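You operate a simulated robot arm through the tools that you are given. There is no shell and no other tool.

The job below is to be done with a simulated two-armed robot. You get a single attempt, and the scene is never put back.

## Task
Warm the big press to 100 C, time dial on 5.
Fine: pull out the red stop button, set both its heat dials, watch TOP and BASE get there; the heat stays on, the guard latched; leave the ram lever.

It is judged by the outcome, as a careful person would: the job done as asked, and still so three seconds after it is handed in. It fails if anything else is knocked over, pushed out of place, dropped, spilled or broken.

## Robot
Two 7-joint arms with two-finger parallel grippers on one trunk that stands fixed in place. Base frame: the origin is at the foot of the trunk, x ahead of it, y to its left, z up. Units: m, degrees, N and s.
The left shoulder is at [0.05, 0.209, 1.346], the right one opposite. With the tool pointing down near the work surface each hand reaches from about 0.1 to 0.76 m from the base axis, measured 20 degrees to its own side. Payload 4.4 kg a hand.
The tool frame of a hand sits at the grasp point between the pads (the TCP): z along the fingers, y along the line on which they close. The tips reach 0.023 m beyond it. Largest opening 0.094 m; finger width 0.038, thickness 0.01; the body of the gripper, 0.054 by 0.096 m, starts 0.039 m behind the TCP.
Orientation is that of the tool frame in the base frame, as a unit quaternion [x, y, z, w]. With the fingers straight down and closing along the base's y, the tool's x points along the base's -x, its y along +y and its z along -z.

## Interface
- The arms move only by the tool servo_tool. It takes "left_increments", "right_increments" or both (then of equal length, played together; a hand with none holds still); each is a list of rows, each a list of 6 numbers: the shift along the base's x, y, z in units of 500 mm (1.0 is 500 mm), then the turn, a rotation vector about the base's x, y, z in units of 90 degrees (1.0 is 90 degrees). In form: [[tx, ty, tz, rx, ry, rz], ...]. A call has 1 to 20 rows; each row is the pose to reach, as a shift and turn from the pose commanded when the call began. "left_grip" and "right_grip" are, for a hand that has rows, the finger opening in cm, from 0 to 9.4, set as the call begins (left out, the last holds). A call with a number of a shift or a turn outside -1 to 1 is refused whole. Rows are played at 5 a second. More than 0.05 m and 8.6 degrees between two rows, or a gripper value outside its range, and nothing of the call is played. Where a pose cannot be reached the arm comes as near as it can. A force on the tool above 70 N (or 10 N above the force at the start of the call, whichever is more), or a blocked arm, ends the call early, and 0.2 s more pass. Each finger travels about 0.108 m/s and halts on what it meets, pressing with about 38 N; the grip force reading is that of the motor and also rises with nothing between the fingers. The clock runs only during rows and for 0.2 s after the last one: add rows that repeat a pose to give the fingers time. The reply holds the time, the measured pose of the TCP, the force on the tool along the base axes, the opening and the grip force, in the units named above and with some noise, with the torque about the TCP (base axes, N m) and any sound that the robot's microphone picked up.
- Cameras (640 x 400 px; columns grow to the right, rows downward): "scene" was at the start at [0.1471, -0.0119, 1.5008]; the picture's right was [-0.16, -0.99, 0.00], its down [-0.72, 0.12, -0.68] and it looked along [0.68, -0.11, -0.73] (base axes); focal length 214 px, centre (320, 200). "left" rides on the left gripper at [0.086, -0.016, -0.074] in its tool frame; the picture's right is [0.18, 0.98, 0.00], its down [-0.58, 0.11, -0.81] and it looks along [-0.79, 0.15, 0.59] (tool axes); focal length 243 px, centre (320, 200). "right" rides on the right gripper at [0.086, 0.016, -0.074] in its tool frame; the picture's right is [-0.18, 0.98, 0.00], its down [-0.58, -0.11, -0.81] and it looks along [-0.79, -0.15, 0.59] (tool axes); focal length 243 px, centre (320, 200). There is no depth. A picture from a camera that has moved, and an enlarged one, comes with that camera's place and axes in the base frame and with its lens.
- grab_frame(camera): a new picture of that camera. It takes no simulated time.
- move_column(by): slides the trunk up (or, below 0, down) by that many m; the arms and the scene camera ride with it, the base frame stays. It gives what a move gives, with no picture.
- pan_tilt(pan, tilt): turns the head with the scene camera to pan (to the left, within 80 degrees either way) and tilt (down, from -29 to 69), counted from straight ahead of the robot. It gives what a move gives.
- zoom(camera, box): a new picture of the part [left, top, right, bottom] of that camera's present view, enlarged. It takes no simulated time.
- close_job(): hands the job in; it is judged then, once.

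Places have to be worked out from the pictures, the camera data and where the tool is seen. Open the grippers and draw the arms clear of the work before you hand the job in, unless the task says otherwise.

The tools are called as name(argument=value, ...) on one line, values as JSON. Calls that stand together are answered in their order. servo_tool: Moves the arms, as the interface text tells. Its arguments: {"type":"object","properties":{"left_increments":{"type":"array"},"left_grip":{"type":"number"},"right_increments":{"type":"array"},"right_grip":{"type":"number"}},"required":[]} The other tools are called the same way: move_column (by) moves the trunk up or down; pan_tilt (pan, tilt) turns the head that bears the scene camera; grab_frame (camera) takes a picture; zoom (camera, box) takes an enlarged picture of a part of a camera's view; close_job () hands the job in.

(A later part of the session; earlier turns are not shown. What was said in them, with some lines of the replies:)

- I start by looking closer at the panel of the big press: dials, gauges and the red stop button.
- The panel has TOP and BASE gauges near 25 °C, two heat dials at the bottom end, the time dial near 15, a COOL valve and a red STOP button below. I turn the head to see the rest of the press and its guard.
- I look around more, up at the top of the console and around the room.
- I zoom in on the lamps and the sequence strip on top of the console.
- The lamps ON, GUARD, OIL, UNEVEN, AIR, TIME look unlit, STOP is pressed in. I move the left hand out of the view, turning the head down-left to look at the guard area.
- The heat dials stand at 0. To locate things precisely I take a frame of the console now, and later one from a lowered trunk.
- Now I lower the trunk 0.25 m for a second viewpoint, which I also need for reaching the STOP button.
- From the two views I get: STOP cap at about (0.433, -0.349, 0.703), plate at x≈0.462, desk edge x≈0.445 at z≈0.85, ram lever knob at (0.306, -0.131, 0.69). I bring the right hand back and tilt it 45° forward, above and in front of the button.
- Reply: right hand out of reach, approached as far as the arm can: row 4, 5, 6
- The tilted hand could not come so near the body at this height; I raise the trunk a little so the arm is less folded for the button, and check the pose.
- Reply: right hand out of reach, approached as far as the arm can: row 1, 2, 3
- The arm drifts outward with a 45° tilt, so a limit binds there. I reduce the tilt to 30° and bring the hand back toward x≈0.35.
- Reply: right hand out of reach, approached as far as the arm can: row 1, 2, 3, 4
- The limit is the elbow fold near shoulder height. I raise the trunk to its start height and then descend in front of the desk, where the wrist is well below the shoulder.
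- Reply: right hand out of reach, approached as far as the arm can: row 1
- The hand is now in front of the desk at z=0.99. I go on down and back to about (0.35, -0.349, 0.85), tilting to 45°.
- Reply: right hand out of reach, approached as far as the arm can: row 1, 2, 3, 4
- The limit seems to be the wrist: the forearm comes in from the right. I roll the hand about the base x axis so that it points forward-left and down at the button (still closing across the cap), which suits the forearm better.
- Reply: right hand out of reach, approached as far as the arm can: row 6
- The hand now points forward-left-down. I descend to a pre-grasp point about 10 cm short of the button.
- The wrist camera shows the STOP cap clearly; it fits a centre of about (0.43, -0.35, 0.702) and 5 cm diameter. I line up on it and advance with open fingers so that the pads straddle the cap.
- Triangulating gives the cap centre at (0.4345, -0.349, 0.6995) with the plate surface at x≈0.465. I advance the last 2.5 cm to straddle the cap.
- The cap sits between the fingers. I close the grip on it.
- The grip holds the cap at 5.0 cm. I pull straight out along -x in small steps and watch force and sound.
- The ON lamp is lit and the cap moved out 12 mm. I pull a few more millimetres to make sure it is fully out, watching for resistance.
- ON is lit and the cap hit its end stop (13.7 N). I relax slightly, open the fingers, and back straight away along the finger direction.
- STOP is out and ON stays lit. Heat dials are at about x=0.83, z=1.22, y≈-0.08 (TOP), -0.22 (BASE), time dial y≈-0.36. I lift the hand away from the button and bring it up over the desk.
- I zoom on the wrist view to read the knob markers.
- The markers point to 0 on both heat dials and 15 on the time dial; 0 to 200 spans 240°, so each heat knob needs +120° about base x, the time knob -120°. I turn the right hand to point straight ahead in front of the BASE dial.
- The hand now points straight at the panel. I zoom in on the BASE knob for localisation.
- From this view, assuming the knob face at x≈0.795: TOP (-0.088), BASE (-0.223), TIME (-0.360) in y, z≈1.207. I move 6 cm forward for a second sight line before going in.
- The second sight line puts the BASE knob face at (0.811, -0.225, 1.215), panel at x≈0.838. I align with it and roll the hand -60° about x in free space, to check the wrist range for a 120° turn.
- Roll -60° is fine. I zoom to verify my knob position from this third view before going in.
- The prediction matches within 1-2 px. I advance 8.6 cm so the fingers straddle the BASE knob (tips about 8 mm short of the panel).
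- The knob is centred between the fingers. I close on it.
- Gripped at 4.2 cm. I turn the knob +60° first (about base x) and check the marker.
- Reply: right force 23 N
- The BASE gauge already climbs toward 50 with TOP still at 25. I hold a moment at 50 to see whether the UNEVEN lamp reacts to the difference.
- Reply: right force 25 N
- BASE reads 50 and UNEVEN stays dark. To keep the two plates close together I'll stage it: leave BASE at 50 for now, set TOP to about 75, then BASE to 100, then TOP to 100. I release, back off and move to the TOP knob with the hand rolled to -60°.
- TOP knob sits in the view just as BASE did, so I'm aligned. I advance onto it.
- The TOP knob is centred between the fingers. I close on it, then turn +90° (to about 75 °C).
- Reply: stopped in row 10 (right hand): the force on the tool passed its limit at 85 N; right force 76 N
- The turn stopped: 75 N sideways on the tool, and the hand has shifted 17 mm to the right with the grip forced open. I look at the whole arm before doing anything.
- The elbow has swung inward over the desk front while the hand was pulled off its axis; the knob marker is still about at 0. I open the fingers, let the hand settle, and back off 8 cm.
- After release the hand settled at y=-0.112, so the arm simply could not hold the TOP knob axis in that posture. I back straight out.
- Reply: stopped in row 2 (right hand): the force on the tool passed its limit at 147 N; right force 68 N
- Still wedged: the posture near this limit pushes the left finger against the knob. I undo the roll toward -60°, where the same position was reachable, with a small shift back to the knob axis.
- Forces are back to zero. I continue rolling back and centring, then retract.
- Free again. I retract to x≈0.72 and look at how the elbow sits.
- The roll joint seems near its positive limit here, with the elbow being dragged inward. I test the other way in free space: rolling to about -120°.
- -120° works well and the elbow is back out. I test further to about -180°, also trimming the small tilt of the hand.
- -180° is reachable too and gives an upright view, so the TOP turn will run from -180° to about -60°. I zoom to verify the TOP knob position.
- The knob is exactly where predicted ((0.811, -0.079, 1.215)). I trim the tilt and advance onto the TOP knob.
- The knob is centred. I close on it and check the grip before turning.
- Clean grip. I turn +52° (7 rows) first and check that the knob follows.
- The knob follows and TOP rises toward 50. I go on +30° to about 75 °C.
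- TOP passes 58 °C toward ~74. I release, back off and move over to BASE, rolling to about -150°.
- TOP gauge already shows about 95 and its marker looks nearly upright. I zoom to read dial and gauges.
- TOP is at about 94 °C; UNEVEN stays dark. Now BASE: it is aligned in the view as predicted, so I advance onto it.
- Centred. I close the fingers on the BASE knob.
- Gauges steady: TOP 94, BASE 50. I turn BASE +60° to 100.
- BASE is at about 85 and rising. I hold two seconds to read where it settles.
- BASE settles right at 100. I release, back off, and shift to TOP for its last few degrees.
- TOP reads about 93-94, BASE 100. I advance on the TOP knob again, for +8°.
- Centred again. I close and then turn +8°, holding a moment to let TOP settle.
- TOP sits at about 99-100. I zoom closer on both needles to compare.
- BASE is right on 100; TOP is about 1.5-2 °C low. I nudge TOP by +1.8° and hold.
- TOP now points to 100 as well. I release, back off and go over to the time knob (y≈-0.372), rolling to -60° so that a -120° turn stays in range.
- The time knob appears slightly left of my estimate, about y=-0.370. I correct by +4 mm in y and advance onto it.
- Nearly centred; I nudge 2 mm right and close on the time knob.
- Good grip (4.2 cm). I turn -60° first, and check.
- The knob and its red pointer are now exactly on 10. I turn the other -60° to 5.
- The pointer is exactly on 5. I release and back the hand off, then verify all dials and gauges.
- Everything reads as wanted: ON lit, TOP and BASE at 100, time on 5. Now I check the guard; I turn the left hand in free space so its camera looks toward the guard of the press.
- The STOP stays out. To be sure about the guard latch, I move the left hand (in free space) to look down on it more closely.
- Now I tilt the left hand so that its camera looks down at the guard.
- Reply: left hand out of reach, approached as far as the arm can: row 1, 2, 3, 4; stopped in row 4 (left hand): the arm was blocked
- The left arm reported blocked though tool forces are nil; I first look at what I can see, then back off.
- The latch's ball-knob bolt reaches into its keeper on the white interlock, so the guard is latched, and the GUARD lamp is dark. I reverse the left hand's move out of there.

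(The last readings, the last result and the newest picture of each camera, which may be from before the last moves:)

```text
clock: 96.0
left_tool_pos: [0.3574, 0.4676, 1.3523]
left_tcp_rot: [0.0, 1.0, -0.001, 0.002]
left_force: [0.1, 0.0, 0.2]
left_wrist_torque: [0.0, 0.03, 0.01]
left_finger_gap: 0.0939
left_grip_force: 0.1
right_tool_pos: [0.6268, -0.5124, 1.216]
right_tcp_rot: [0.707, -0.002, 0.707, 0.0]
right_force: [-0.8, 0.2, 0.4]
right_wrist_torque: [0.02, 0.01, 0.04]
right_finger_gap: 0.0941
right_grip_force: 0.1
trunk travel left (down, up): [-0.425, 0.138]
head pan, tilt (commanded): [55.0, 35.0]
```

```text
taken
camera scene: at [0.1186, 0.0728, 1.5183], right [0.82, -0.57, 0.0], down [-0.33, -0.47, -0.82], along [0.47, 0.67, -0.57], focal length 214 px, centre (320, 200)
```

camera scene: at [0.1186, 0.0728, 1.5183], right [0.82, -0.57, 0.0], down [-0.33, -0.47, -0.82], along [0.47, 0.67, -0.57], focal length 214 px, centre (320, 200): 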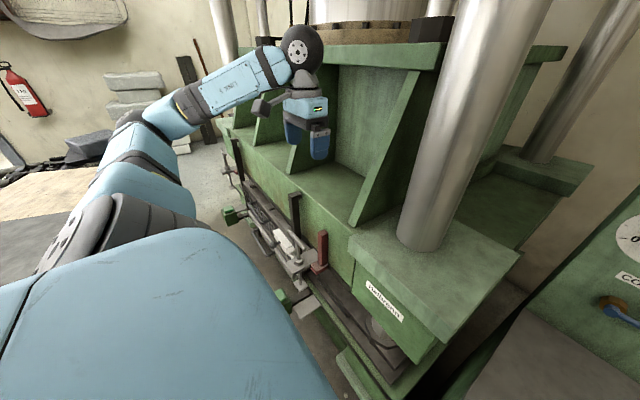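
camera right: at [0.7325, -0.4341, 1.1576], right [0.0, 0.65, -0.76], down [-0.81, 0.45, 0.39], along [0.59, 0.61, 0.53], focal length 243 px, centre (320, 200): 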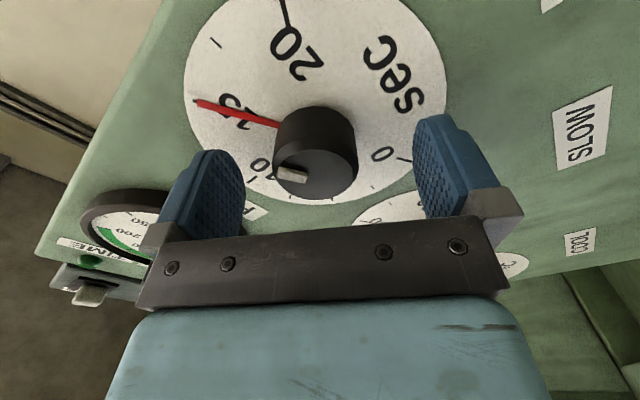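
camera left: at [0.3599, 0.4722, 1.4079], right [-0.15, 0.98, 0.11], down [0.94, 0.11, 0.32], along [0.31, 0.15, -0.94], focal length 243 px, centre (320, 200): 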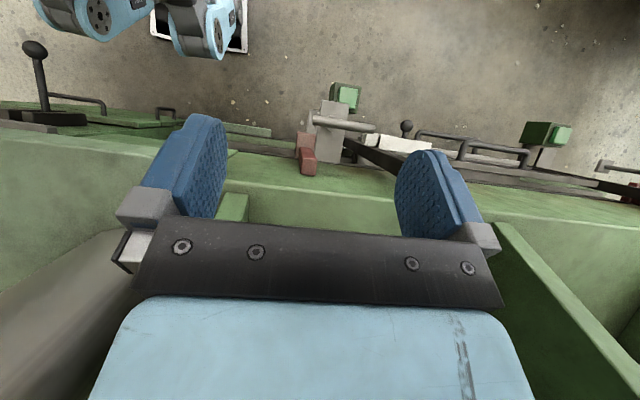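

The left arm is back in free space. I draw the right arm further back from the console, then do a last check of console, table and floor.

servo_tool(right_increments=[[-0.07, 0, 0.04, 0, 0, 0], [-0.14, 0, 0.08, 0, 0, 0], [-0.2, 0, 0.1, 0, 0, 0]])

pan_tilt(pan=70, tilt=25)

grab_frame(camera="scene")

pan_tilt(pan=-12, tilt=40)

grab_frame(camera="scene")

zoom(camera="scene", box=[260, 0, 420, 100])

zoom(camera="scene", box=[260, 90, 420, 190])

zoom(camera="scene", box=[270, 250, 430, 350])

```text
clock: 96.8
left_tool_pos: [0.3555, 0.4685, 1.3527]
left_tcp_rot: [0.0, 1.0, 0.0, 0.0]
left_force: [0.7, 0.1, 0.4]
left_wrist_torque: [0.04, 0.01, 0.0]
left_finger_gap: 0.0938
left_grip_force: 0.0
right_tool_pos: [0.5256, -0.5115, 1.2675]
right_tcp_rot: [0.707, -0.001, 0.707, 0.001]
right_force: [0.0, 0.9, 0.2]
right_wrist_torque: [-0.02, -0.03, -0.04]
right_finger_gap: 0.094
right_grip_force: 0.1
trunk travel left (down, up): [-0.425, 0.138]
head pan, tilt (commanded): [55.0, 35.0]
```

```text
clock: 97.6
left_tool_pos: [0.357, 0.468, 1.3528]
left_tcp_rot: [0.001, 1.0, -0.001, -0.001]
left_force: [0.1, -0.1, 0.6]
left_wrist_torque: [0.01, 0.02, 0.05]
left_finger_gap: 0.0941
left_grip_force: 0.1
right_tool_pos: [0.5262, -0.5135, 1.2657]
right_tcp_rot: [0.707, -0.002, 0.707, 0.001]
right_force: [-0.2, 0.1, -0.5]
right_wrist_torque: [0.04, -0.01, 0.01]
right_finger_gap: 0.0938
right_grip_force: 0.1
trunk travel left (down, up): [-0.425, 0.138]
head pan, tilt (commanded): [70.0, 25.0]
```

```text
taken
camera scene: at [0.1002, 0.0871, 1.534], right [0.94, -0.34, 0.0], down [-0.15, -0.4, -0.91], along [0.31, 0.85, -0.42], focal length 214 px, centre (320, 200)
```

scene: 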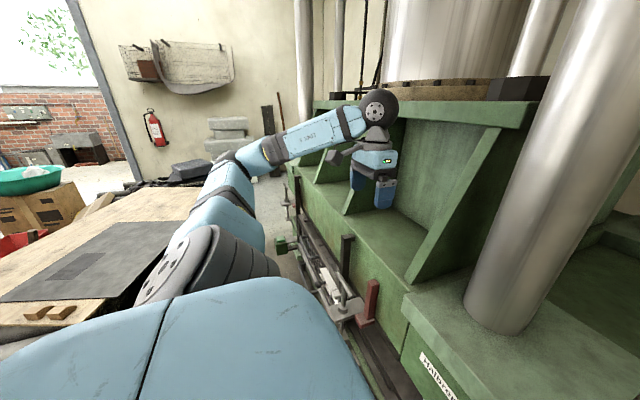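

```text
clock: 99.1
left_tool_pos: [0.3567, 0.4679, 1.3518]
left_tcp_rot: [0.0, 1.0, -0.001, 0.0]
left_force: [0.3, 0.0, -0.5]
left_wrist_torque: [0.0, 0.01, 0.0]
left_finger_gap: 0.094
left_grip_force: 0.0
right_tool_pos: [0.5261, -0.5133, 1.2661]
right_tcp_rot: [0.707, 0.0, 0.707, -0.002]
right_force: [-0.1, 0.2, -0.5]
right_wrist_torque: [0.0, 0.0, 0.0]
right_finger_gap: 0.0939
right_grip_force: 0.1
trunk travel left (down, up): [-0.425, 0.138]
head pan, tilt (commanded): [-12.0, 40.0]
```

```text
taken
camera scene: at [0.1515, -0.0168, 1.5107], right [-0.21, -0.98, 0.0], down [-0.63, 0.13, -0.77], along [0.75, -0.16, -0.64], focal length 214 px, centre (320, 200)
```

scene: 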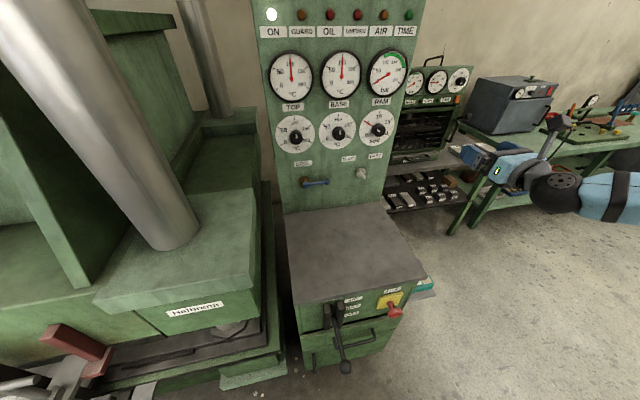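

```text
4.00 times, centred on (340, 50) of scene
camera zoom: at [0.1515, -0.0168, 1.5107], right [-0.21, -0.98, 0.0], down [-0.63, 0.13, -0.77], along [0.75, -0.16, -0.64], focal length 858 px, centre (240, 800)
```

zoom: 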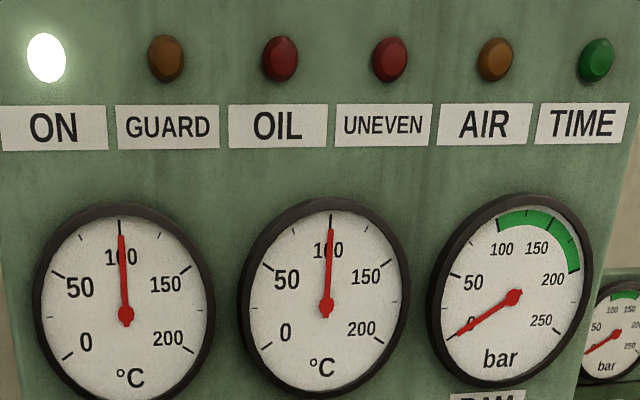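

```text
4.00 times, centred on (340, 140) of scene
camera zoom: at [0.1515, -0.0168, 1.5107], right [-0.21, -0.98, 0.0], down [-0.63, 0.13, -0.77], along [0.75, -0.16, -0.64], focal length 858 px, centre (240, 440)
```

zoom: 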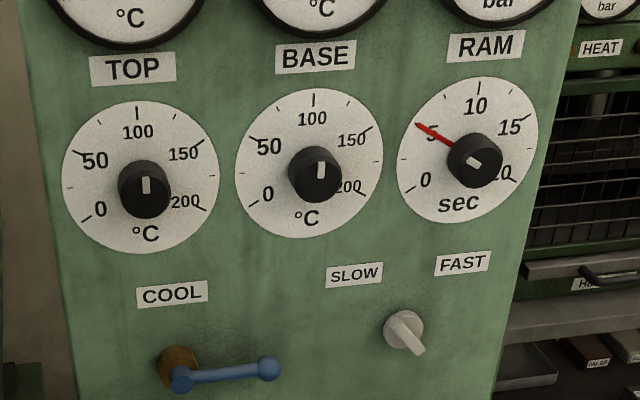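

```text
4.00 times, centred on (350, 300) of scene
camera zoom: at [0.1515, -0.0168, 1.5107], right [-0.21, -0.98, 0.0], down [-0.63, 0.13, -0.77], along [0.75, -0.16, -0.64], focal length 858 px, centre (200, -200)
```

zoom: 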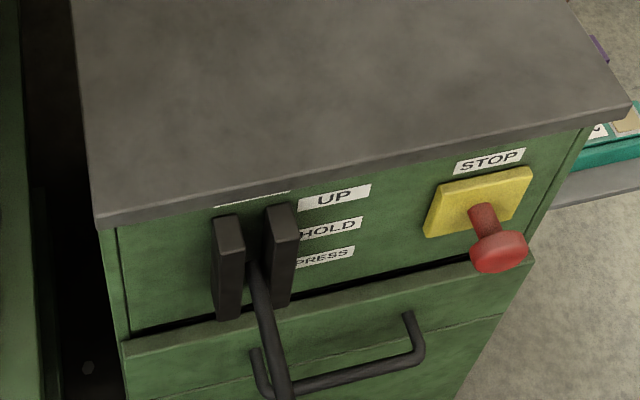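

ON is lit, the STOP button is out, TOP and BASE hold at 100 °C, and the time dial points to 5. The ram lever, the latched guard and the surroundings look as they did at the start. Both hands are open and clear, so I hand the job in.

close_job()

```text
The job is handed in.
```

The big press is up to temperature: TOP and BASE both read 100 °C, steady over the last 20 seconds or so, and the time dial is on 5.

- **Power:** the red stop button is pulled out, the ON lamp is lit, and the heat is on.
- **Heat dials:** both are set to 100. I brought BASE and TOP up in stages, and the UNEVEN lamp stayed dark each time I checked.
- **Guard and ram lever:** I touched neither. The latch bolt looks engaged in its keeper and the GUARD lamp is dark, so I take the guard as latched.
- **Slips:** while setting TOP, the right arm hit a reach limit and pressed its finger sideways on the knob, up to 147 N. I freed it and regripped, and the knob and dial work normally. Later the left arm was stopped as blocked while I used its camera to look at the guard. It showed no force and I backed it out.

Both grippers are open and the arms are clear. Nothing looked moved or knocked over in the final views.
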